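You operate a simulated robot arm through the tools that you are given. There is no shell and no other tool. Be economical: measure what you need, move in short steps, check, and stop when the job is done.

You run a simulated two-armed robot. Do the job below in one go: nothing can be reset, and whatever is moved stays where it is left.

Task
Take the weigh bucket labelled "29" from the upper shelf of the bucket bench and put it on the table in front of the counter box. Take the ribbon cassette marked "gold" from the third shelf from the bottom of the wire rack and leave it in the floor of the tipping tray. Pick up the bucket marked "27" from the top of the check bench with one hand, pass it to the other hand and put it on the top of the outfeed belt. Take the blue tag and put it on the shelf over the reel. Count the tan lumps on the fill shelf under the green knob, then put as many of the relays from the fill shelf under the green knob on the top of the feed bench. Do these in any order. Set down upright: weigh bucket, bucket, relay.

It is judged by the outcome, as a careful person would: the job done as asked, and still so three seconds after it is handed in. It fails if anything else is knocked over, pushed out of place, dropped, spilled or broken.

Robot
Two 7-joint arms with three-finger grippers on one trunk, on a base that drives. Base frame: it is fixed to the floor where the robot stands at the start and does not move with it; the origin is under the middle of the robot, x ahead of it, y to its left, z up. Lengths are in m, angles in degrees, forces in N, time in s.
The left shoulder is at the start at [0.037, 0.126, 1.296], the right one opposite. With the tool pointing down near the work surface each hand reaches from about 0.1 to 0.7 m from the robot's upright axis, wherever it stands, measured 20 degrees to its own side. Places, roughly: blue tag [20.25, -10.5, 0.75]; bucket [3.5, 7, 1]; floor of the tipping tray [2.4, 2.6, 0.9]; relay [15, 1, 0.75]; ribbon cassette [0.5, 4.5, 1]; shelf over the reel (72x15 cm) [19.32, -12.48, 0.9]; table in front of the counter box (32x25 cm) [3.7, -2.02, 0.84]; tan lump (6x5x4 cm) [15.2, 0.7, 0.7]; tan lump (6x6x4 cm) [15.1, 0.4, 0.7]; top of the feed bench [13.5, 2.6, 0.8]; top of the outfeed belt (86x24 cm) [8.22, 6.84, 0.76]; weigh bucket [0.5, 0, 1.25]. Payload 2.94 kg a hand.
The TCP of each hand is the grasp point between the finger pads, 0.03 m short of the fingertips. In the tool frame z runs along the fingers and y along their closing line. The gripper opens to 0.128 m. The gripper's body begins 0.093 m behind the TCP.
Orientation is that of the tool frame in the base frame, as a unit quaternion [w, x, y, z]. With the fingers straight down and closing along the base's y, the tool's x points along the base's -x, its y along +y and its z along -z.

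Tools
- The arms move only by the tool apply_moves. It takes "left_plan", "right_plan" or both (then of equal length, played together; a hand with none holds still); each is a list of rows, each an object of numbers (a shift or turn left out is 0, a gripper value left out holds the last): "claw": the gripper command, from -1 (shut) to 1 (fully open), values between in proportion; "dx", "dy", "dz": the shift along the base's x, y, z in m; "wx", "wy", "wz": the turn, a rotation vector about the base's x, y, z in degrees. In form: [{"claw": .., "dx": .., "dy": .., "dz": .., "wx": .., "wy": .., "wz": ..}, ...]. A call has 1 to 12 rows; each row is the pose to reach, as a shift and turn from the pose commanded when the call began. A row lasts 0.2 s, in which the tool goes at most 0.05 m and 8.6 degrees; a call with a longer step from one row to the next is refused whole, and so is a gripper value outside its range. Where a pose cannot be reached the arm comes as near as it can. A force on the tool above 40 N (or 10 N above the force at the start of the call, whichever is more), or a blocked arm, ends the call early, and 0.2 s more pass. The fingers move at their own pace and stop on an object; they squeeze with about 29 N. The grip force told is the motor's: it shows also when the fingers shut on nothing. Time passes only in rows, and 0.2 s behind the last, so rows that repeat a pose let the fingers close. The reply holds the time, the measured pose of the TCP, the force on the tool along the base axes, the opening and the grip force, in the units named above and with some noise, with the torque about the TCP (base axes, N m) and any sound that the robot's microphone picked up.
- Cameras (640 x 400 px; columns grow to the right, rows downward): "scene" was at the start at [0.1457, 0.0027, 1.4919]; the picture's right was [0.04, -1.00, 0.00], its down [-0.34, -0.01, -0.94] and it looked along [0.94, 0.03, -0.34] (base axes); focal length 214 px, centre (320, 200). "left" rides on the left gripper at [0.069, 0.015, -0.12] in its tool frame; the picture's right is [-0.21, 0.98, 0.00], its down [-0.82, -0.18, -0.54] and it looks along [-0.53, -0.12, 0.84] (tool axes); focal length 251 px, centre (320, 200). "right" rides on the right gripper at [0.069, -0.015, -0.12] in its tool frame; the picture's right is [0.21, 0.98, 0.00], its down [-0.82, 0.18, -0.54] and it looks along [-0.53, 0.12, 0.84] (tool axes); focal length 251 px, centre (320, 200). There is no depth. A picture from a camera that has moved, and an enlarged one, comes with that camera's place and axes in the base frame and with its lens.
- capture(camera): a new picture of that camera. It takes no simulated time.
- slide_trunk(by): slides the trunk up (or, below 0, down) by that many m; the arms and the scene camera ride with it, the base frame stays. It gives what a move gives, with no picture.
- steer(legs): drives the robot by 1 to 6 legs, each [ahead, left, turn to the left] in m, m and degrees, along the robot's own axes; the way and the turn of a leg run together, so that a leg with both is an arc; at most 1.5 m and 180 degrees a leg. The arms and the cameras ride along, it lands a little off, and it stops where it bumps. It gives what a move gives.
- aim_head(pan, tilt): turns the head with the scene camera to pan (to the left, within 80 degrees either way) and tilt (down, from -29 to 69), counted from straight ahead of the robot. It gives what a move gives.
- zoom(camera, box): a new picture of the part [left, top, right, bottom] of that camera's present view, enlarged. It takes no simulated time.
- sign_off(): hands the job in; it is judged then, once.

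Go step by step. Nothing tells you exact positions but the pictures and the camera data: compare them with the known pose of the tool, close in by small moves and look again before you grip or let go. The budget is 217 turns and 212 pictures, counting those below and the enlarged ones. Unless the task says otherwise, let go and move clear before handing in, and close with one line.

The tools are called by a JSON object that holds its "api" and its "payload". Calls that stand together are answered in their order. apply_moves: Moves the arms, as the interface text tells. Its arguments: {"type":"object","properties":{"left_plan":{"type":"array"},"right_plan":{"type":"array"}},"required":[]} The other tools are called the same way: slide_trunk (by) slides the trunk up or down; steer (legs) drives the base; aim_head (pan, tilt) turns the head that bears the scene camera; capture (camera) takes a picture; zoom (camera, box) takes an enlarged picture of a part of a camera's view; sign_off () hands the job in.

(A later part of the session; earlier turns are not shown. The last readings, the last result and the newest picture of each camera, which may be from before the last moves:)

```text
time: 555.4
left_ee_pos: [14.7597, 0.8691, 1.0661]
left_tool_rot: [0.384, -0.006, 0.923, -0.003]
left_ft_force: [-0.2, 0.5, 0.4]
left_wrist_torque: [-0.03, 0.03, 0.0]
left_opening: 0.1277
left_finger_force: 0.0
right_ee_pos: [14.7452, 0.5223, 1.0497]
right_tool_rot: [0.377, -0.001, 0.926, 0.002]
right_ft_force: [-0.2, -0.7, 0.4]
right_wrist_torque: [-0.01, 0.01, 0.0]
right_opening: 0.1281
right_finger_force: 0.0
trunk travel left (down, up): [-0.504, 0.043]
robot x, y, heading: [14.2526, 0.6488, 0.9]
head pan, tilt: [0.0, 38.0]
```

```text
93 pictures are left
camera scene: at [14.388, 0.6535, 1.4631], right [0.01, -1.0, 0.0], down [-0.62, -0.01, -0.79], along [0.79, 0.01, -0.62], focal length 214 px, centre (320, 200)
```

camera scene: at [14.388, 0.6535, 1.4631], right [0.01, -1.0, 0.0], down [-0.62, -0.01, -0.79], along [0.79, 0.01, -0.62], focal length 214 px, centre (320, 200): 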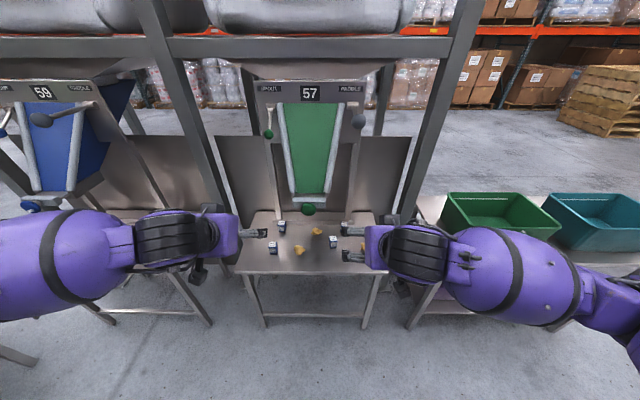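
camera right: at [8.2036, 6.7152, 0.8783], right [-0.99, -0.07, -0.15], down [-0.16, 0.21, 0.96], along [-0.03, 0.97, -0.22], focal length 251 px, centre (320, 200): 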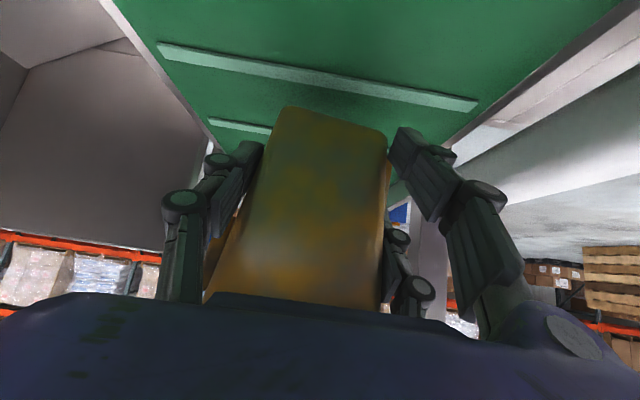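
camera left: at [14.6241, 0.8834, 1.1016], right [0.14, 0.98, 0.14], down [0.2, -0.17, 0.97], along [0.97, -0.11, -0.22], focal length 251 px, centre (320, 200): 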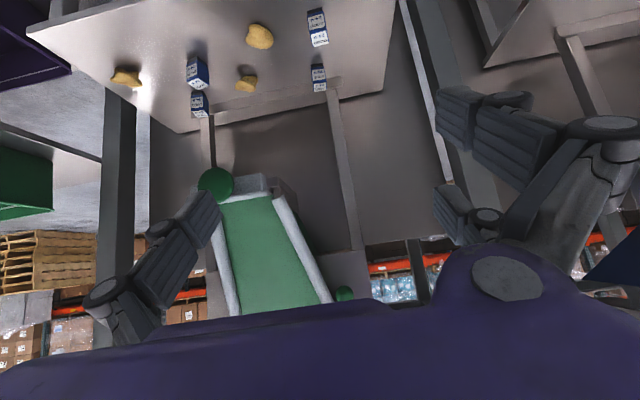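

The hidden side shows the same three lumps and four relays, on a shelf at z≈.625. I lower both hands to pass under the chute and partly close them.

{"api": "apply_moves", "payload": {"right_plan": [{"dy": -0.01, "dz": -0.045, "claw": 0}, {"dy": -0.01, "dz": -0.09}, {"dy": -0.01, "dz": -0.135}, {"dy": -0.01, "dz": -0.18}, {"dy": -0.01, "dz": -0.225}, {"dy": -0.01, "dz": -0.25}], "left_plan": [{"dy": 0.01, "dz": -0.045, "claw": 0}, {"dy": 0.02, "dz": -0.09}, {"dy": 0.02, "dz": -0.135}, {"dy": 0.02, "dz": -0.18}, {"dy": 0.02, "dz": -0.225}, {"dy": 0.02, "dz": -0.265}]}}

{"api": "steer", "payload": {"legs": [[0.22, 0, -0.7]]}}

{"api": "capture", "payload": {"camera": "left"}}

{"api": "capture", "payload": {"camera": "right"}}

{"api": "capture", "payload": {"camera": "scene"}}

```text
time: 556.8
left_ee_pos: [14.7612, 0.888, 0.9526]
left_tool_rot: [0.384, -0.004, 0.923, -0.004]
left_ft_force: [-0.2, 0.0, -0.2]
left_wrist_torque: [-0.01, 0.02, 0.0]
left_opening: 0.064
left_finger_force: 0.1
left hand out of reach, approached as far as the arm can: row 3, 4, 5, 6
right_ee_pos: [14.7452, 0.513, 0.7975]
right_tool_rot: [0.376, -0.001, 0.927, 0.001]
right_ft_force: [0.9, 0.7, -1.0]
right_wrist_torque: [-0.02, 0.02, -0.02]
right_opening: 0.0638
right_finger_force: 0.0
trunk travel left (down, up): [-0.504, 0.043]
robot x, y, heading: [14.2476, 0.6555, 0.6]
head pan, tilt: [0.0, 38.0]
```

```text
time: 558.5
left_ee_pos: [14.9831, 0.8821, 0.9515]
left_tool_rot: [0.384, 0.001, 0.923, -0.006]
left_ft_force: [0.6, -0.3, -0.2]
left_wrist_torque: [-0.01, 0.0, -0.01]
left_opening: 0.0642
left_finger_force: 0.1
right_ee_pos: [14.9626, 0.5084, 0.7992]
right_tool_rot: [0.376, 0.005, 0.927, 0.0]
right_ft_force: [0.1, -0.4, -0.7]
right_wrist_torque: [-0.02, 0.0, 0.01]
right_opening: 0.0638
right_finger_force: 0.1
trunk travel left (down, up): [-0.504, 0.043]
robot x, y, heading: [14.4675, 0.6522, 0.3]
head pan, tilt: [0.0, 38.0]
```

```text
92 pictures are left
camera left: at [14.8474, 0.8991, 0.9878], right [0.16, 0.98, 0.14], down [0.2, -0.17, 0.97], along [0.97, -0.12, -0.22], focal length 251 px, centre (320, 200)
```

left: 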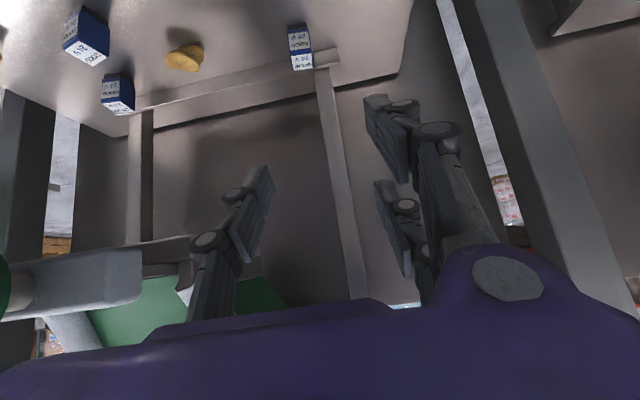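

```text
91 pictures are left
camera right: at [14.8294, 0.4936, 0.837], right [-0.14, 0.98, -0.15], down [0.21, 0.18, 0.96], along [0.97, 0.11, -0.24], focal length 251 px, centre (320, 200)
```

right: 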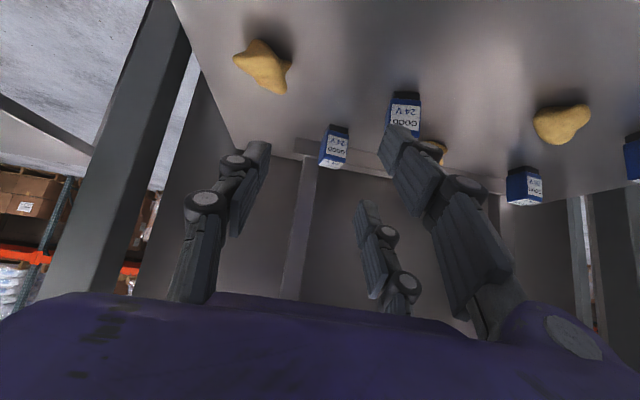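

```text
90 pictures are left
camera scene: at [14.6077, 0.6529, 1.4631], right [0.0, -1.0, 0.0], down [-0.62, 0.0, -0.79], along [0.79, 0.0, -0.62], focal length 214 px, centre (320, 200)
```

scene: 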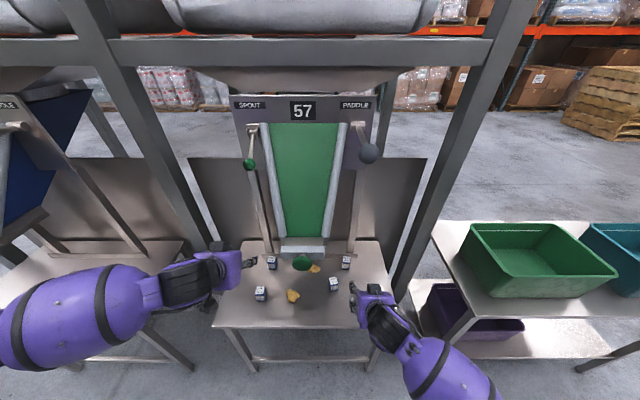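

I take relay R4 with the right hand: lateral first, then in along the tool axis.

{"api": "apply_moves", "payload": {"right_plan": [{"dx": 0.015, "dy": 0.03, "dz": -0.02}, {"dx": 0.03, "dy": 0.06, "dz": -0.04}, {"dx": 0.044, "dy": 0.09, "dz": -0.055}, {"dx": 0.072, "dy": 0.09, "dz": -0.083}, {"dx": 0.1, "dy": 0.09, "dz": -0.111}]}}

{"api": "capture", "payload": {"camera": "right"}}

{"api": "zoom", "payload": {"camera": "scene", "box": [230, 220, 410, 340]}}

```text
time: 559.7
left_ee_pos: [14.9831, 0.8834, 0.9515]
left_tool_rot: [0.383, 0.0, 0.924, -0.006]
left_ft_force: [0.1, -0.2, -0.1]
left_wrist_torque: [0.01, 0.01, 0.0]
left_opening: 0.064
left_finger_force: 0.0
right_ee_pos: [15.0651, 0.5994, 0.6864]
right_tool_rot: [0.376, 0.005, 0.927, -0.001]
right_ft_force: [-0.8, 0.4, -0.1]
right_wrist_torque: [0.01, 0.02, 0.0]
right_opening: 0.0638
right_finger_force: 0.0
trunk travel left (down, up): [-0.504, 0.043]
robot x, y, heading: [14.4685, 0.6532, 0.1]
head pan, tilt: [0.0, 38.0]
```

```text
89 pictures are left
camera right: at [14.9303, 0.5844, 0.726], right [-0.14, 0.98, -0.15], down [0.21, 0.18, 0.96], along [0.97, 0.11, -0.24], focal length 251 px, centre (320, 200)
```

right: 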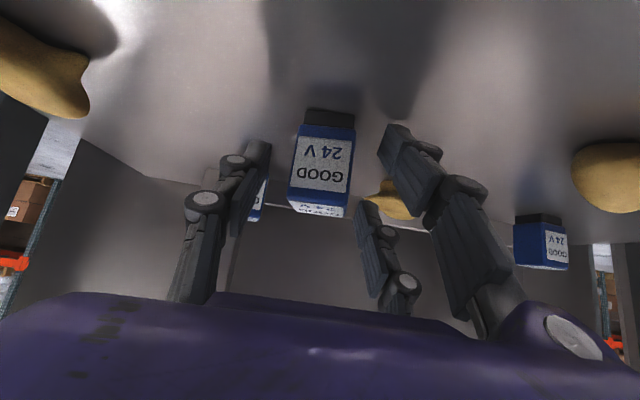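

```text
3.33 times, centred on (320, 280) of scene
camera zoom: at [14.6087, 0.6535, 1.463], right [0.0, -1.0, 0.0], down [-0.62, 0.0, -0.79], along [0.79, 0.0, -0.62], focal length 715 px, centre (320, -67)
```

zoom: 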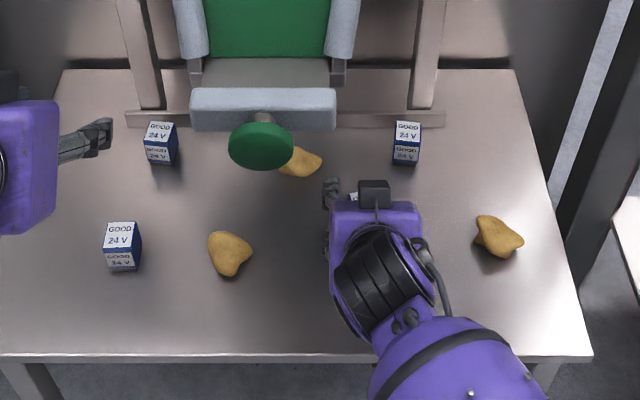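

{"api": "apply_moves", "payload": {"right_plan": [{"dx": 0.015, "dz": -0.015}, {"dx": 0.028, "dz": -0.027}, {"dx": 0.028, "dz": -0.027, "claw": -1}, {"dx": 0.028, "dz": -0.027, "claw": -1}, {"dx": 0.028, "dz": -0.027, "claw": -1}]}}

{"api": "apply_moves", "payload": {"right_plan": [{"dz": 0.015}, {"dz": 0.03}, {"dx": -0.02, "dz": 0.05}]}}

{"api": "capture", "payload": {"camera": "right"}}

```text
time: 560.7
left_ee_pos: [14.9804, 0.8809, 0.9532]
left_tool_rot: [0.384, 0.003, 0.923, -0.007]
left_ft_force: [0.0, -0.7, 0.8]
left_wrist_torque: [0.01, 0.03, -0.04]
left_opening: 0.0638
left_finger_force: 0.0
right_ee_pos: [15.0936, 0.5918, 0.6679]
right_tool_rot: [0.383, 0.006, 0.924, -0.006]
right_ft_force: [-7.2, -6.7, 22.2]
right_wrist_torque: [-0.09, 0.5, 0.08]
right_opening: 0.054
right_finger_force: 28.9
trunk travel left (down, up): [-0.504, 0.043]
robot x, y, heading: [14.4714, 0.6533, -0.1]
head pan, tilt: [0.0, 38.0]
stopped in row 5 (right hand): the force on the tool passed its limit at 44 N (the readings are from after the stop); the commanded pose is now the measured one
```

```text
time: 561.5
left_ee_pos: [14.9822, 0.8819, 0.952]
left_tool_rot: [0.383, 0.002, 0.924, -0.006]
left_ft_force: [0.1, 0.5, 0.0]
left_wrist_torque: [-0.01, 0.0, 0.04]
left_opening: 0.0641
left_finger_force: 0.1
right_ee_pos: [15.0743, 0.5926, 0.7156]
right_tool_rot: [0.381, 0.005, 0.925, -0.007]
right_ft_force: [0.8, 0.1, -0.4]
right_wrist_torque: [0.02, -0.02, -0.03]
right_opening: 0.0544
right_finger_force: 29.2
trunk travel left (down, up): [-0.504, 0.043]
robot x, y, heading: [14.4653, 0.6494, -0.1]
head pan, tilt: [0.0, 38.0]
```

```text
87 pictures are left
camera right: at [14.9401, 0.5787, 0.7519], right [-0.14, 0.98, -0.16], down [0.21, 0.18, 0.96], along [0.97, 0.1, -0.23], focal length 251 px, centre (320, 200)
```

right: 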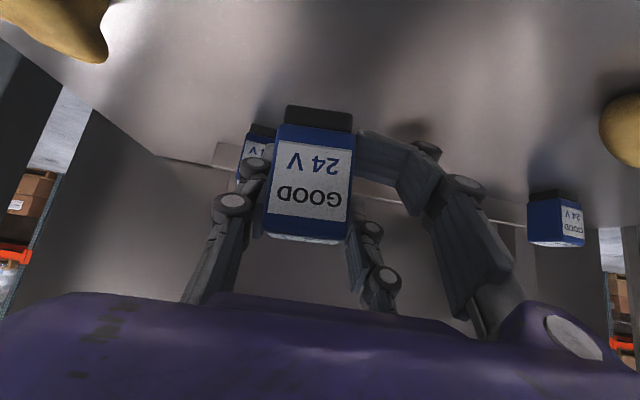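

R4 is held. I try the left hand on R1.

{"api": "apply_moves", "payload": {"left_plan": [{"dx": 0.02, "dz": -0.04}, {"dx": 0.03, "dz": -0.08}, {"dx": 0.03, "dz": -0.12}, {"dx": 0.03, "dz": -0.16}, {"dx": 0.03, "dz": -0.2}]}}

{"api": "capture", "payload": {"camera": "left"}}

{"api": "capture", "payload": {"camera": "scene"}}

```text
time: 562.7
left_ee_pos: [14.9596, 0.9506, 0.7869]
left_tool_rot: [0.364, 0.003, 0.931, -0.011]
left_ft_force: [1.2, 0.0, -0.3]
left_wrist_torque: [0.02, 0.03, -0.02]
left_opening: 0.0638
left_finger_force: 0.0
left hand out of reach, approached as far as the arm can: row 1, 2, 3, 4, 5
right_ee_pos: [15.0784, 0.5922, 0.7173]
right_tool_rot: [0.383, 0.004, 0.924, -0.005]
right_ft_force: [0.3, -0.3, -1.0]
right_wrist_torque: [-0.06, 0.02, -0.01]
right_opening: 0.0543
right_finger_force: 29.2
trunk travel left (down, up): [-0.504, 0.043]
robot x, y, heading: [14.465, 0.6531, -0.0]
head pan, tilt: [0.0, 38.0]
stopped in row 5 (left hand): the force on the tool passed its limit at 58 N (the readings are from after the stop); the commanded pose is now the measured one
```

```text
86 pictures are left
camera left: at [14.8255, 0.9678, 0.8279], right [0.17, 0.98, 0.13], down [0.23, -0.17, 0.96], along [0.96, -0.13, -0.26], focal length 251 px, centre (320, 200)
```

left: 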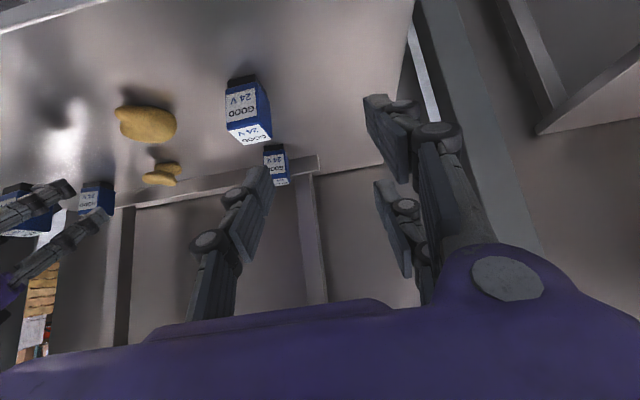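

```text
85 pictures are left
camera scene: at [14.6087, 0.6525, 1.463], right [0.0, -1.0, 0.0], down [-0.62, 0.0, -0.79], along [0.79, 0.0, -0.62], focal length 214 px, centre (320, 200)
```

scene: 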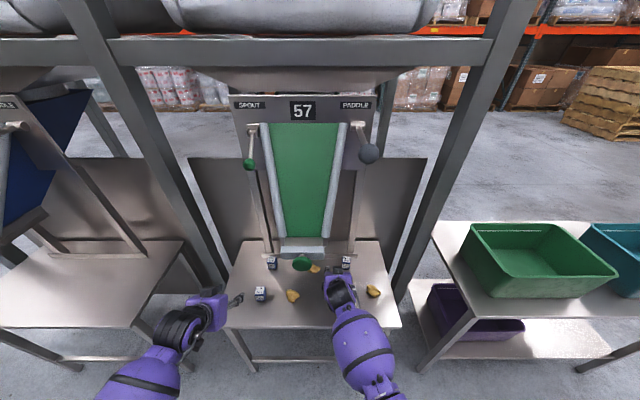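

The left arm flipped into the lower posture, like the right one. I align with R1 from here.

{"api": "apply_moves", "payload": {"left_plan": [{"dy": -0.022, "dz": -0.005}, {"dy": -0.044, "dz": -0.01}, {"dx": 0.005, "dy": -0.066, "dz": -0.02}, {"dx": 0.03, "dy": -0.066, "dz": -0.055}, {"dx": 0.055, "dy": -0.066, "dz": -0.085}]}}

{"api": "capture", "payload": {"camera": "left"}}

```text
time: 563.9
left_ee_pos: [14.9607, 0.9488, 0.7894]
left_tool_rot: [0.366, 0.002, 0.931, -0.01]
left_ft_force: [0.4, -0.5, -0.5]
left_wrist_torque: [0.01, -0.02, -0.02]
left_opening: 0.064
left_finger_force: 0.0
left hand out of reach, approached as far as the arm can: row 1, 2, 3, 4, 5
right_ee_pos: [15.0783, 0.5933, 0.7173]
right_tool_rot: [0.381, 0.004, 0.924, -0.006]
right_ft_force: [-1.0, 0.4, -0.4]
right_wrist_torque: [-0.01, -0.04, -0.01]
right_opening: 0.054
right_finger_force: 28.5
trunk travel left (down, up): [-0.504, 0.043]
robot x, y, heading: [14.4693, 0.6515, -0.0]
head pan, tilt: [0.0, 38.0]
```

```text
84 pictures are left
camera left: at [14.8264, 0.9676, 0.8285], right [0.17, 0.98, 0.13], down [0.23, -0.17, 0.96], along [0.96, -0.13, -0.25], focal length 251 px, centre (320, 200)
```

left: 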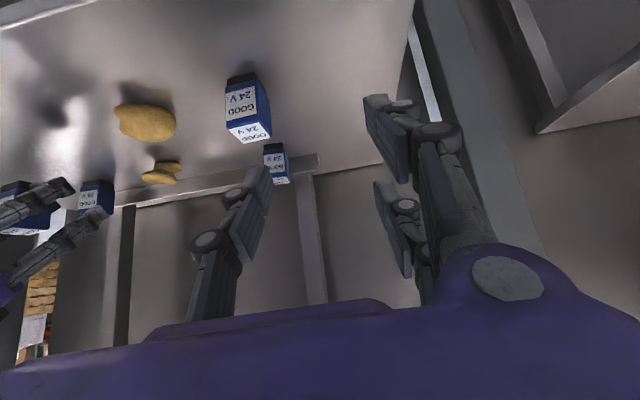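

The left arm is at a joint limit when pitched. I raise it and return it to tool-down, which suits R1 just as well.

{"api": "apply_moves", "payload": {"left_plan": [{"dz": 0.03, "dx": -0.01, "wy": 5}, {"dz": 0.06, "dx": -0.02, "wy": 10}, {"dz": 0.09, "dx": -0.03, "wy": 16}, {"dz": 0.12, "dx": -0.04, "wy": 22}, {"dz": 0.15, "dx": -0.05, "wy": 28}, {"dz": 0.18, "dx": -0.05, "wy": 34}, {"dz": 0.2, "dx": -0.05, "wy": 40}, {"dz": 0.2, "dx": -0.05, "wy": 43}]}}

{"api": "capture", "payload": {"camera": "left"}}

```text
time: 565.7
left_ee_pos: [14.9096, 0.9503, 0.9885]
left_tool_rot: [-0.001, -0.003, 1.0, -0.011]
left_ft_force: [0.5, 0.1, -0.6]
left_wrist_torque: [0.01, 0.0, 0.0]
left_opening: 0.064
left_finger_force: 0.1
right_ee_pos: [15.0772, 0.5943, 0.7159]
right_tool_rot: [0.382, 0.004, 0.924, -0.006]
right_ft_force: [-0.2, -0.6, 0.0]
right_wrist_torque: [0.01, -0.03, -0.01]
right_opening: 0.0542
right_finger_force: 28.5
trunk travel left (down, up): [-0.504, 0.043]
robot x, y, heading: [14.4666, 0.6526, -0.3]
head pan, tilt: [0.0, 38.0]
```

```text
83 pictures are left
camera left: at [14.8389, 0.9686, 1.1083], right [0.21, 0.98, -0.02], down [0.82, -0.17, 0.54], along [0.53, -0.13, -0.84], focal length 251 px, centre (320, 200)
```

left: 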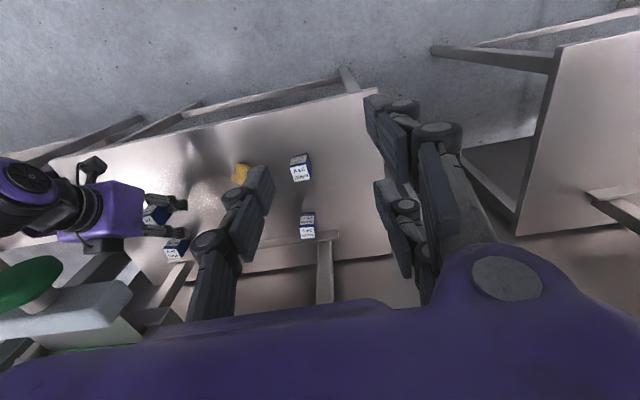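

R1 is at about (15.043, .882). I go over it and down.

{"api": "apply_moves", "payload": {"left_plan": [{"dx": 0.04, "dy": -0.02, "claw": 0.4}, {"dx": 0.08, "dy": -0.04}, {"dx": 0.12, "dy": -0.06}, {"dx": 0.133, "dy": -0.068, "dz": -0.03}, {"dx": 0.133, "dy": -0.068, "dz": -0.08}, {"dx": 0.133, "dy": -0.068, "dz": -0.13}, {"dx": 0.133, "dy": -0.068, "dz": -0.18}, {"dx": 0.133, "dy": -0.068, "dz": -0.22}]}}

{"api": "capture", "payload": {"camera": "left"}}

{"api": "zoom", "payload": {"camera": "scene", "box": [200, 220, 400, 340]}}

```text
time: 567.5
left_ee_pos: [15.0428, 0.8832, 0.7678]
left_tool_rot: [0.0, -0.001, 1.0, -0.011]
left_ft_force: [0.1, 0.3, 0.2]
left_wrist_torque: [0.01, 0.01, 0.01]
left_opening: 0.0894
left_finger_force: 0.0
right_ee_pos: [15.0766, 0.5933, 0.7154]
right_tool_rot: [0.381, 0.005, 0.924, -0.006]
right_ft_force: [-0.1, -0.5, -0.3]
right_wrist_torque: [0.04, 0.01, 0.0]
right_opening: 0.054
right_finger_force: 29.0
trunk travel left (down, up): [-0.504, 0.043]
robot x, y, heading: [14.467, 0.6538, -0.1]
head pan, tilt: [0.0, 38.0]
```

```text
82 pictures are left
camera left: at [14.9726, 0.9002, 0.888], right [0.21, 0.98, -0.02], down [0.82, -0.17, 0.54], along [0.53, -0.13, -0.84], focal length 251 px, centre (320, 200)
```

left: 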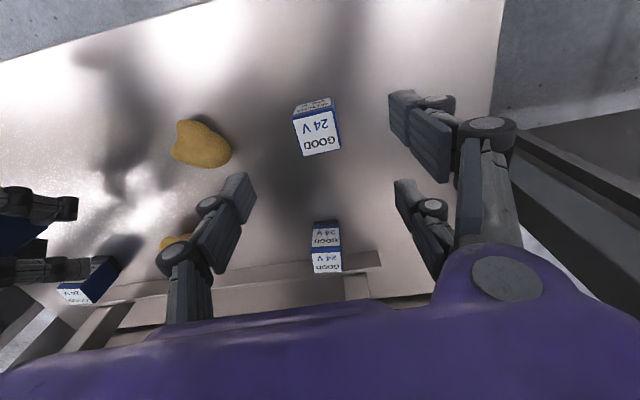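

```text
3.20 times, centred on (300, 280) of scene
camera zoom: at [14.6087, 0.6526, 1.463], right [0.0, -1.0, 0.0], down [-0.62, 0.0, -0.79], along [0.79, 0.0, -0.62], focal length 686 px, centre (384, -56)
```

zoom: 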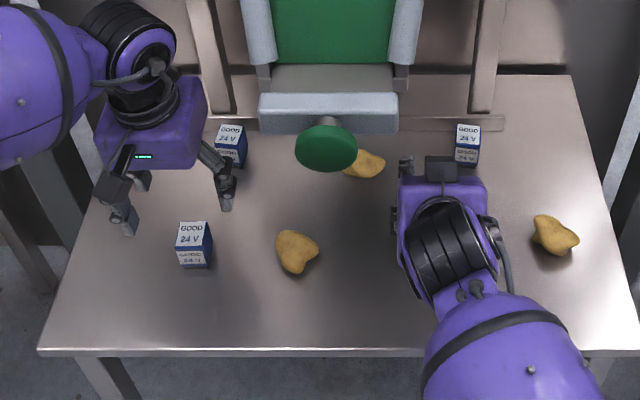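

{"api": "apply_moves", "payload": {"left_plan": [{"dx": -0.004, "dy": -0.003, "dz": -0.04}, {"dx": -0.004, "dy": -0.003, "dz": -0.08}, {"dx": -0.004, "dy": -0.003, "dz": -0.108}, {"dx": -0.004, "dy": -0.003, "dz": -0.108, "claw": -1}, {"dx": -0.004, "dy": -0.003, "dz": -0.108, "claw": -1}, {"dx": -0.004, "dy": -0.003, "dz": -0.108, "claw": -1}]}}

{"api": "apply_moves", "payload": {"left_plan": [{"dz": 0.03}, {"dz": 0.07}, {"dz": 0.11}, {"dz": 0.15}]}}

{"api": "capture", "payload": {"camera": "left"}}

{"api": "capture", "payload": {"camera": "scene"}}

```text
time: 568.6
left_ee_pos: [15.0412, 0.8943, 0.6706]
left_tool_rot: [0.003, -0.007, 1.0, 0.001]
left_ft_force: [-7.8, 18.9, 42.5]
left_wrist_torque: [1.92, 1.7, -0.58]
left_opening: 0.0467
left_finger_force: 20.5
right_ee_pos: [15.0761, 0.5941, 0.7205]
right_tool_rot: [0.385, 0.003, 0.923, -0.006]
right_ft_force: [-0.4, -0.1, -0.9]
right_wrist_torque: [0.03, 0.02, -0.05]
right_opening: 0.054
right_finger_force: 29.4
trunk travel left (down, up): [-0.504, 0.043]
robot x, y, heading: [14.4641, 0.6528, -0.1]
head pan, tilt: [0.0, 38.0]
stopped in row 5 (left hand): the force on the tool passed its limit at 46 N (the readings are from after the stop); the commanded pose is now the measured one
```

```text
time: 569.6
left_ee_pos: [15.0393, 0.8873, 0.8117]
left_tool_rot: [0.0, -0.004, 1.0, -0.005]
left_ft_force: [-0.1, -0.3, -0.6]
left_wrist_torque: [0.0, -0.06, -0.04]
left_opening: 0.0328
left_finger_force: 29.2
right_ee_pos: [15.0767, 0.5938, 0.7167]
right_tool_rot: [0.382, 0.003, 0.924, -0.005]
right_ft_force: [0.4, -1.0, -1.4]
right_wrist_torque: [-0.02, 0.02, 0.01]
right_opening: 0.0541
right_finger_force: 28.7
trunk travel left (down, up): [-0.504, 0.043]
robot x, y, heading: [14.4687, 0.6546, 0.2]
head pan, tilt: [0.0, 38.0]
```

```text
80 pictures are left
camera left: at [14.9684, 0.9031, 0.9318], right [0.21, 0.98, -0.01], down [0.82, -0.17, 0.54], along [0.53, -0.12, -0.84], focal length 251 px, centre (320, 200)
```

left: 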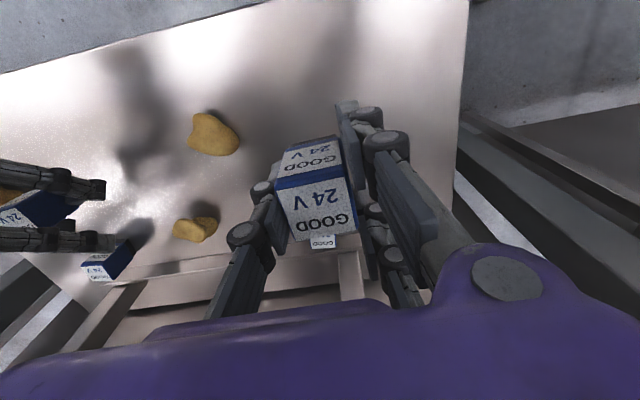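

```text
79 pictures are left
camera scene: at [14.6071, 0.6528, 1.4632], right [0.0, -1.0, 0.0], down [-0.62, 0.0, -0.79], along [0.79, 0.0, -0.62], focal length 214 px, centre (320, 200)
```

scene: 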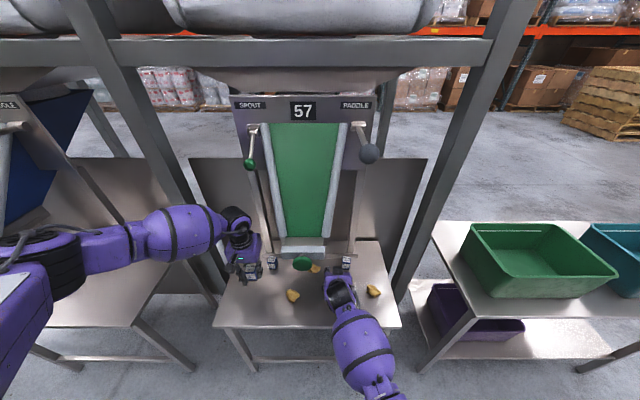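

Both relays are held. I back out, raise the hands and turn toward the feed bench.

{"api": "steer", "payload": {"legs": [[-0.35, 0, 0]]}}

{"api": "apply_moves", "payload": {"left_plan": [{"dz": 0.04}, {"dz": 0.08}, {"dz": 0.12}, {"dz": 0.16}, {"dz": 0.2}], "right_plan": [{"dz": 0.045}, {"dz": 0.09}, {"dz": 0.135}, {"dz": 0.18}, {"dz": 0.225}]}}

{"api": "steer", "payload": {"legs": [[0, 0, 90]]}}

{"api": "capture", "payload": {"camera": "scene"}}

```text
time: 571.8
left_ee_pos: [14.6926, 0.8852, 0.8112]
left_tool_rot: [0.0, -0.003, 1.0, -0.004]
left_ft_force: [-0.4, 0.6, -0.1]
left_wrist_torque: [-0.01, 0.0, 0.01]
left_opening: 0.0323
left_finger_force: 29.1
right_ee_pos: [14.7283, 0.5926, 0.7171]
right_tool_rot: [0.383, 0.005, 0.924, -0.006]
right_ft_force: [-1.0, -0.2, -0.6]
right_wrist_torque: [-0.04, -0.03, 0.0]
right_opening: 0.054
right_finger_force: 28.8
trunk travel left (down, up): [-0.504, 0.043]
robot x, y, heading: [14.1197, 0.6528, 0.1]
head pan, tilt: [0.0, 38.0]
```

```text
time: 573.0
left_ee_pos: [14.691, 0.8873, 1.0116]
left_tool_rot: [0.0, -0.002, 1.0, -0.004]
left_ft_force: [0.1, 0.7, -1.5]
left_wrist_torque: [-0.02, -0.02, 0.0]
left_opening: 0.0325
left_finger_force: 28.9
right_ee_pos: [14.729, 0.5937, 0.941]
right_tool_rot: [0.383, 0.004, 0.924, -0.006]
right_ft_force: [-0.6, -0.4, -0.7]
right_wrist_torque: [-0.03, -0.03, 0.02]
right_opening: 0.0541
right_finger_force: 29.0
trunk travel left (down, up): [-0.504, 0.043]
robot x, y, heading: [14.1222, 0.656, -0.2]
head pan, tilt: [0.0, 38.0]
```

```text
time: 577.2
left_ee_pos: [13.8974, 1.2287, 1.0118]
left_tool_rot: [0.003, -0.704, 0.71, -0.004]
left_ft_force: [1.2, 0.3, -1.7]
left_wrist_torque: [-0.01, 0.01, -0.02]
left_opening: 0.0325
left_finger_force: 29.6
right_ee_pos: [14.19, 1.2616, 0.941]
right_tool_rot: [0.277, -0.645, 0.661, 0.264]
right_ft_force: [-0.6, -0.5, -1.1]
right_wrist_torque: [0.01, 0.02, 0.02]
right_opening: 0.0539
right_finger_force: 28.9
trunk travel left (down, up): [-0.504, 0.043]
robot x, y, heading: [14.1223, 0.6543, 89.0]
head pan, tilt: [0.0, 38.0]
```

```text
78 pictures are left
camera scene: at [14.1227, 0.7919, 1.4631], right [1.0, -0.02, 0.0], down [-0.01, -0.62, -0.79], along [0.01, 0.79, -0.62], focal length 214 px, centre (320, 200)
```

scene: 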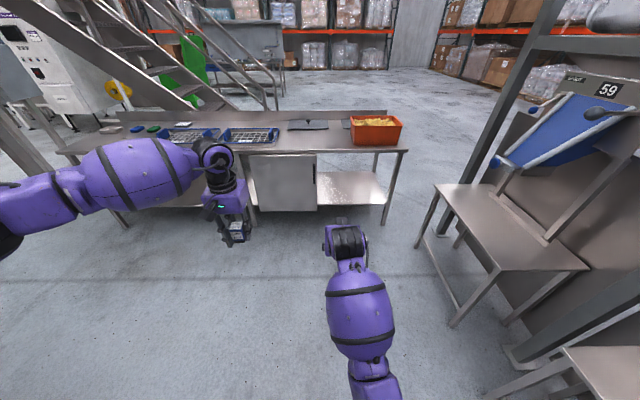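

{"api": "zoom", "payload": {"camera": "scene", "box": [180, 95, 420, 165]}}

```text
2.67 times, centred on (300, 130) of scene
camera zoom: at [14.1227, 0.7919, 1.4631], right [1.0, -0.02, 0.0], down [-0.01, -0.62, -0.79], along [0.01, 0.79, -0.62], focal length 572 px, centre (373, 387)
```

zoom: 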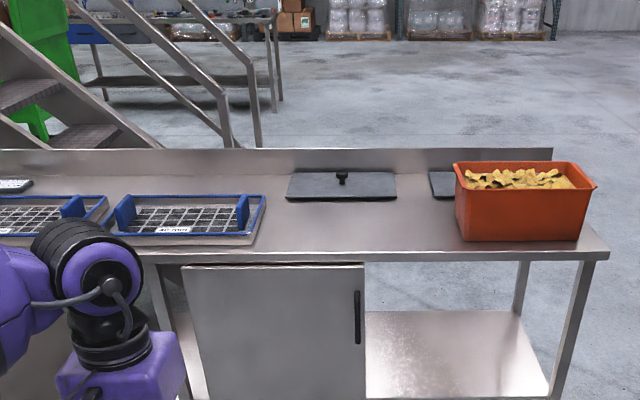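

The free spot on the bench lies between the blue tray and the orange bin, x 13.85–14.33, y 2.27–2.5. I drive up to it.

{"api": "steer", "payload": {"legs": [[1.1, 0, 1]]}}

{"api": "capture", "payload": {"camera": "scene"}}

{"api": "capture", "payload": {"camera": "right"}}

```text
time: 582.8
left_ee_pos: [13.8933, 2.3123, 1.0109]
left_tool_rot: [-0.003, 0.71, -0.704, 0.004]
left_ft_force: [-0.9, -0.4, -1.3]
left_wrist_torque: [0.02, 0.0, 0.01]
left_opening: 0.032
left_finger_force: 29.4
right_ee_pos: [14.1869, 2.3525, 0.9411]
right_tool_rot: [0.274, -0.652, 0.655, 0.266]
right_ft_force: [0.3, -0.6, -0.8]
right_wrist_torque: [-0.01, -0.02, 0.03]
right_opening: 0.0538
right_finger_force: 28.9
trunk travel left (down, up): [-0.504, 0.043]
robot x, y, heading: [14.1311, 1.74, 90.0]
head pan, tilt: [0.0, 38.0]
```

```text
76 pictures are left
camera scene: at [14.1278, 1.8818, 1.4631], right [1.0, 0.0, 0.0], down [0.0, -0.62, -0.79], along [0.0, 0.79, -0.62], focal length 214 px, centre (320, 200)
```

scene: 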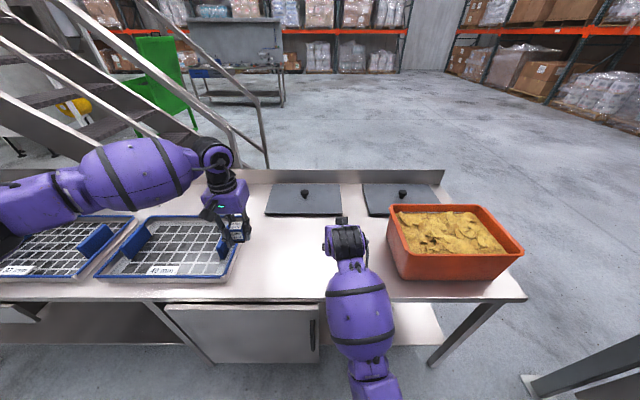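

```text
75 pictures are left
camera right: at [14.1995, 2.2188, 0.9775], right [-0.98, -0.14, -0.16], down [-0.19, 0.2, 0.96], along [-0.11, 0.97, -0.22], focal length 251 px, centre (320, 200)
```

right: 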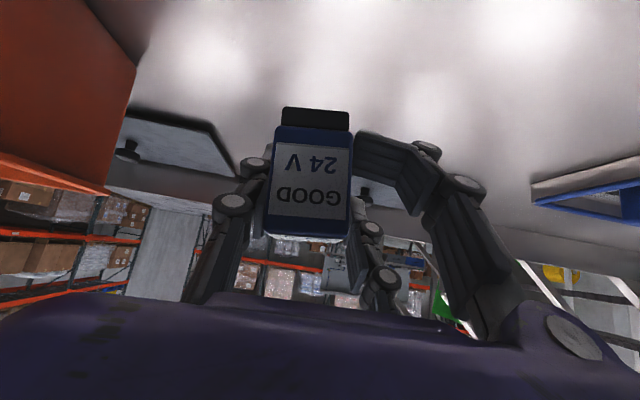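

{"api": "apply_moves", "payload": {"right_plan": [{"dx": -0.015, "dy": 0.02, "dz": -0.03}, {"dx": -0.03, "dy": 0.04, "dz": -0.06}, {"dx": -0.03, "dy": 0.04, "dz": -0.075}]}}

{"api": "capture", "payload": {"camera": "right"}}

```text
time: 583.6
left_ee_pos: [13.8937, 2.3128, 1.0111]
left_tool_rot: [-0.003, 0.71, -0.704, 0.003]
left_ft_force: [0.2, -0.2, -1.0]
left_wrist_torque: [0.0, -0.01, -0.04]
left_opening: 0.0323
left_finger_force: 28.8
right_ee_pos: [14.1558, 2.3911, 0.8666]
right_tool_rot: [0.274, -0.651, 0.656, 0.267]
right_ft_force: [-0.9, 0.3, -0.4]
right_wrist_torque: [-0.01, 0.0, 0.03]
right_opening: 0.0537
right_finger_force: 29.3
trunk travel left (down, up): [-0.504, 0.043]
robot x, y, heading: [14.1321, 1.7449, 90.3]
head pan, tilt: [0.0, 38.0]
```

```text
74 pictures are left
camera right: at [14.1699, 2.2585, 0.9027], right [-0.98, -0.14, -0.16], down [-0.19, 0.2, 0.96], along [-0.11, 0.97, -0.22], focal length 251 px, centre (320, 200)
```

right: 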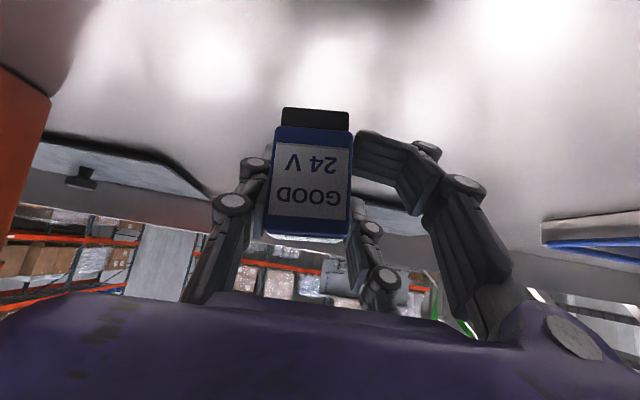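

{"api": "apply_moves", "payload": {"right_plan": [{"dz": -0.007}, {"dz": -0.014}, {"dz": -0.02}]}}

{"api": "capture", "payload": {"camera": "right"}}

```text
time: 584.4
left_ee_pos: [13.8935, 2.3135, 1.0102]
left_tool_rot: [-0.003, 0.71, -0.704, 0.003]
left_ft_force: [-0.2, 0.1, 0.2]
left_wrist_torque: [-0.02, 0.0, 0.0]
left_opening: 0.0325
left_finger_force: 29.1
right_ee_pos: [14.1558, 2.3925, 0.8463]
right_tool_rot: [0.275, -0.651, 0.655, 0.267]
right_ft_force: [-0.3, -0.1, -0.4]
right_wrist_torque: [0.03, 0.0, -0.01]
right_opening: 0.0538
right_finger_force: 28.6
trunk travel left (down, up): [-0.504, 0.043]
robot x, y, heading: [14.1291, 1.7408, 90.1]
head pan, tilt: [0.0, 38.0]
```

```text
73 pictures are left
camera right: at [14.1695, 2.2591, 0.8825], right [-0.98, -0.14, -0.16], down [-0.19, 0.2, 0.96], along [-0.11, 0.97, -0.22], focal length 251 px, centre (320, 200)
```

right: 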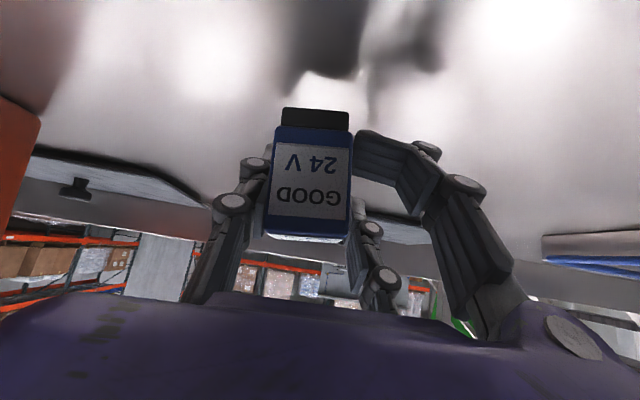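

{"api": "apply_moves", "payload": {"right_plan": [{"dz": -0.005}, {"dz": -0.01}, {"dz": -0.015}, {"dz": -0.02}]}}

{"api": "capture", "payload": {"camera": "right"}}

```text
time: 585.4
left_ee_pos: [13.8947, 2.3126, 1.012]
left_tool_rot: [-0.002, 0.71, -0.704, 0.002]
left_ft_force: [0.9, 0.5, -0.4]
left_wrist_torque: [0.02, 0.0, 0.02]
left_opening: 0.0319
left_finger_force: 29.2
right_ee_pos: [14.1554, 2.3944, 0.8287]
right_tool_rot: [0.276, -0.65, 0.655, 0.269]
right_ft_force: [1.5, -1.8, 8.7]
right_wrist_torque: [-0.29, 0.04, 0.02]
right_opening: 0.0539
right_finger_force: 28.6
trunk travel left (down, up): [-0.504, 0.043]
robot x, y, heading: [14.1297, 1.7403, 90.1]
head pan, tilt: [0.0, 38.0]
```

```text
72 pictures are left
camera right: at [14.1693, 2.2591, 0.8646], right [-0.98, -0.14, -0.16], down [-0.19, 0.2, 0.96], along [-0.11, 0.97, -0.22], focal length 251 px, centre (320, 200)
```

right: 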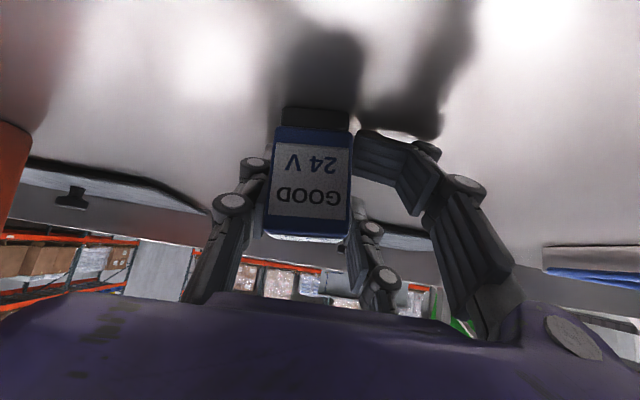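

It is touching. I release and retreat along the axis.

{"api": "apply_moves", "payload": {"right_plan": [{"claw": -0.1}, {"claw": 0.1}, {"claw": 0.3}, {"claw": 0.3}, {"dy": -0.025, "dz": 0.025}, {"dy": -0.05, "dz": 0.055}, {"dy": -0.07, "dz": 0.09}, {"dy": -0.08, "dz": 0.13}]}}

{"api": "apply_moves", "payload": {"left_plan": [{"dx": 0.025, "dy": 0.01, "dz": -0.03}, {"dx": 0.05, "dy": 0.02, "dz": -0.06}, {"dx": 0.075, "dy": 0.03, "dz": -0.09}, {"dx": 0.085, "dy": 0.05, "dz": -0.12}, {"dx": 0.085, "dy": 0.06, "dz": -0.15}]}}

{"api": "capture", "payload": {"camera": "left"}}

{"api": "zoom", "payload": {"camera": "scene", "box": [180, 160, 420, 310]}}

```text
time: 587.2
left_ee_pos: [13.8933, 2.3128, 1.0118]
left_tool_rot: [-0.004, 0.71, -0.704, 0.003]
left_ft_force: [1.1, -0.3, -0.3]
left_wrist_torque: [0.02, -0.03, 0.0]
left_opening: 0.0321
left_finger_force: 28.7
right_ee_pos: [14.1562, 2.3128, 0.9557]
right_tool_rot: [0.274, -0.652, 0.654, 0.267]
right_ft_force: [0.9, 0.1, 0.1]
right_wrist_torque: [0.01, 0.0, 0.01]
right_opening: 0.0834
right_finger_force: 0.1
trunk travel left (down, up): [-0.504, 0.043]
robot x, y, heading: [14.1307, 1.7398, 89.8]
head pan, tilt: [0.0, 38.0]
```

```text
time: 588.4
left_ee_pos: [13.9796, 2.3743, 0.8614]
left_tool_rot: [-0.004, 0.71, -0.704, 0.004]
left_ft_force: [0.2, 0.5, -0.6]
left_wrist_torque: [0.01, -0.03, 0.01]
left_opening: 0.0321
left_finger_force: 28.7
right_ee_pos: [14.1547, 2.314, 0.9562]
right_tool_rot: [0.273, -0.652, 0.655, 0.267]
right_ft_force: [0.5, 0.2, -0.8]
right_wrist_torque: [-0.03, -0.01, -0.01]
right_opening: 0.0833
right_finger_force: 0.0
trunk travel left (down, up): [-0.504, 0.043]
robot x, y, heading: [14.1262, 1.7393, 89.9]
head pan, tilt: [0.0, 38.0]
```

```text
71 pictures are left
camera left: at [13.961, 2.3054, 0.9815], right [-0.98, 0.21, -0.01], down [0.17, 0.82, 0.54], along [0.12, 0.53, -0.84], focal length 251 px, centre (320, 200)
```

left: 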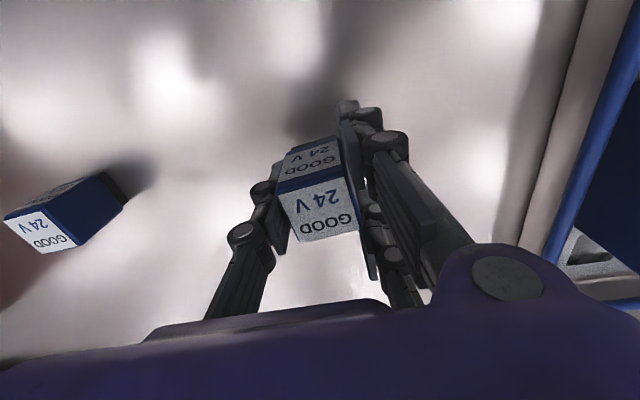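

```text
2.67 times, centred on (300, 235) of scene
camera zoom: at [14.1276, 1.8821, 1.463], right [1.0, 0.0, 0.0], down [0.0, -0.62, -0.79], along [0.0, 0.79, -0.62], focal length 572 px, centre (373, 107)
```

zoom: 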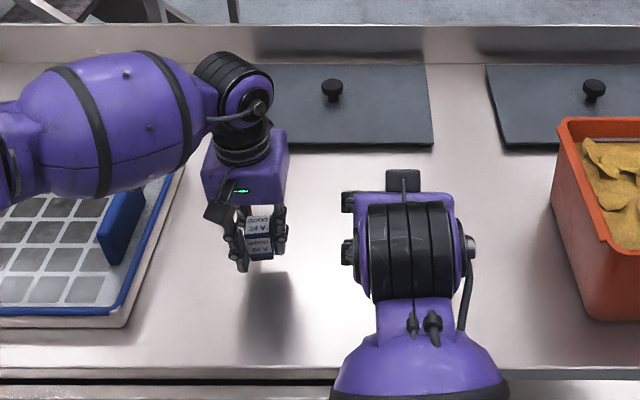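

{"api": "apply_moves", "payload": {"left_plan": [{"dz": -0.01}, {"dz": -0.02}, {"dz": -0.025}]}}

{"api": "capture", "payload": {"camera": "left"}}

```text
time: 589.2
left_ee_pos: [13.9779, 2.3735, 0.8349]
left_tool_rot: [-0.003, 0.71, -0.704, 0.004]
left_ft_force: [-0.1, -0.2, -0.7]
left_wrist_torque: [0.02, 0.01, 0.02]
left_opening: 0.0321
left_finger_force: 29.0
right_ee_pos: [14.155, 2.3139, 0.9559]
right_tool_rot: [0.274, -0.652, 0.655, 0.268]
right_ft_force: [-0.6, 0.6, 0.1]
right_wrist_torque: [0.0, -0.02, 0.02]
right_opening: 0.0834
right_finger_force: 0.0
trunk travel left (down, up): [-0.504, 0.043]
robot x, y, heading: [14.1296, 1.7455, 90.0]
head pan, tilt: [0.0, 38.0]
```

```text
69 pictures are left
camera left: at [13.9608, 2.3041, 0.9559], right [-0.98, 0.21, -0.01], down [0.17, 0.82, 0.54], along [0.12, 0.53, -0.84], focal length 251 px, centre (320, 200)
```

left: 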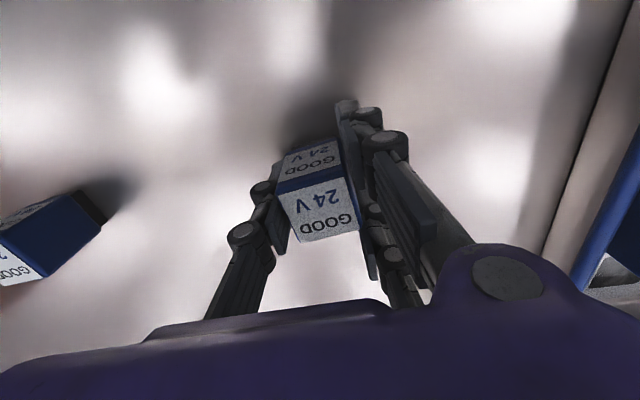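

{"api": "apply_moves", "payload": {"left_plan": [{"dz": -0.005}, {"dz": -0.01}, {"dz": -0.014}]}}

```text
time: 590.2
left_ee_pos: [13.9793, 2.3754, 0.8296]
left_tool_rot: [-0.005, 0.711, -0.703, 0.002]
left_ft_force: [-2.2, -9.6, 27.1]
left_wrist_torque: [-0.87, 0.6, 0.18]
left_opening: 0.0321
left_finger_force: 29.0
right_ee_pos: [14.1555, 2.3108, 0.9564]
right_tool_rot: [0.275, -0.652, 0.654, 0.267]
right_ft_force: [-0.6, 0.5, 0.4]
right_wrist_torque: [-0.01, -0.01, 0.0]
right_opening: 0.0833
right_finger_force: 0.0
trunk travel left (down, up): [-0.504, 0.043]
robot x, y, heading: [14.1301, 1.741, 90.0]
head pan, tilt: [0.0, 38.0]
stopped in row 3 (left hand): the force on the tool passed its limit at 42 N (the readings are from after the stop); the commanded pose is now the measured one
```

{"api": "apply_moves", "payload": {"left_plan": [{"dz": 0.003}, {"dz": 0.003, "claw": -0.3}, {"dz": 0.003, "claw": 0}, {"dz": 0.003, "claw": 0.3}, {"dz": 0.003, "claw": 0.3}, {"dz": 0.04}, {"dz": 0.08}, {"dz": 0.12}, {"dz": 0.16}, {"dz": 0.2, "dy": -0.03}, {"dz": 0.22, "dy": -0.06}]}}

{"api": "zoom", "payload": {"camera": "scene", "box": [180, 160, 420, 310]}}

{"api": "capture", "payload": {"camera": "left"}}

```text
time: 592.6
left_ee_pos: [13.9779, 2.3144, 1.0452]
left_tool_rot: [-0.004, 0.711, -0.703, 0.002]
left_ft_force: [-0.1, -0.3, 0.4]
left_wrist_torque: [-0.01, 0.0, 0.0]
left_opening: 0.0834
left_finger_force: 0.1
right_ee_pos: [14.1546, 2.3125, 0.9559]
right_tool_rot: [0.275, -0.651, 0.655, 0.267]
right_ft_force: [0.4, -0.1, 0.7]
right_wrist_torque: [0.02, 0.02, 0.01]
right_opening: 0.0833
right_finger_force: 0.0
trunk travel left (down, up): [-0.504, 0.043]
robot x, y, heading: [14.128, 1.7439, 90.1]
head pan, tilt: [0.0, 38.0]
```

```text
2.67 times, centred on (300, 235) of scene
camera zoom: at [14.1275, 1.8807, 1.4632], right [1.0, 0.0, 0.0], down [0.0, -0.62, -0.79], along [0.0, 0.79, -0.62], focal length 572 px, centre (373, 107)
```

zoom: 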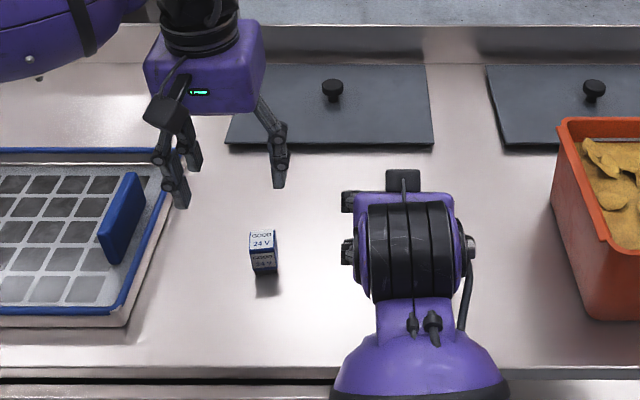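

```text
67 pictures are left
camera left: at [13.9611, 2.2449, 1.1654], right [-0.98, 0.2, -0.01], down [0.17, 0.82, 0.55], along [0.12, 0.53, -0.84], focal length 251 px, centre (320, 200)
```

left: 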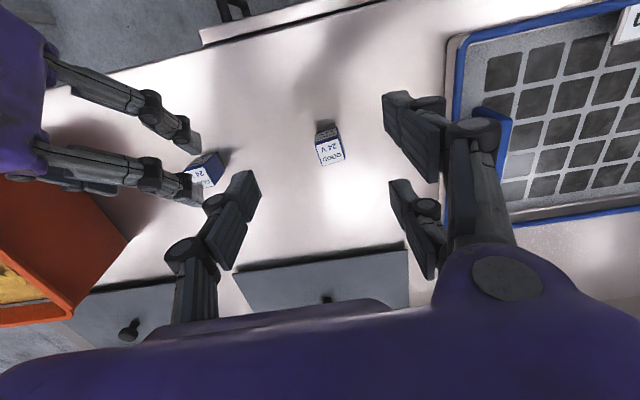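

Two relays stand on the bench. I go back for the third, R3, with the right hand.

{"api": "steer", "payload": {"legs": [[-1.09, 0, 0], [0, 0, -90]]}}

{"api": "apply_moves", "payload": {"right_plan": [{"dy": -0.03, "dz": -0.03, "claw": 0.4}, {"dy": -0.06, "dz": -0.06}, {"dy": -0.09, "dz": -0.09, "dx": -0.02}, {"dy": -0.1, "dz": -0.12, "dx": -0.04}, {"dy": -0.1, "dz": -0.15, "dx": -0.05}], "left_plan": [{"dy": 0.02, "dz": 0.03}, {"dy": 0.05, "dz": 0.06, "dx": -0.02}, {"dy": 0.08, "dz": 0.09, "dx": -0.05}, {"dy": 0.1, "dz": 0.12, "dx": -0.08}, {"dy": 0.1, "dz": 0.15, "dx": -0.1}]}}

{"api": "capture", "payload": {"camera": "scene"}}

```text
time: 602.0
left_ee_pos: [14.7026, 0.817, 1.0448]
left_tool_rot: [0.001, -0.009, 1.0, -0.006]
left_ft_force: [-0.6, 0.5, -0.4]
left_wrist_torque: [0.02, 0.01, -0.01]
left_opening: 0.0833
left_finger_force: 0.0
right_ee_pos: [14.7019, 0.6409, 0.9553]
right_tool_rot: [0.383, -0.002, 0.924, -0.004]
right_ft_force: [-0.1, 0.2, 0.0]
right_wrist_torque: [0.01, 0.0, 0.0]
right_opening: 0.083
right_finger_force: 0.0
trunk travel left (down, up): [-0.504, 0.043]
robot x, y, heading: [14.1316, 0.663, 0.6]
head pan, tilt: [0.0, 38.0]
```

```text
refused: row 3 steps farther than a row can; nothing moved
```

```text
66 pictures are left
camera scene: at [14.2709, 0.6643, 1.4631], right [0.01, -1.0, 0.0], down [-0.62, -0.01, -0.79], along [0.79, 0.01, -0.62], focal length 214 px, centre (320, 200)
```

scene: 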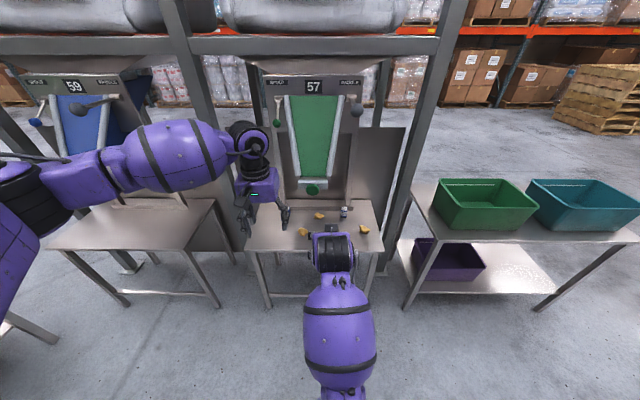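

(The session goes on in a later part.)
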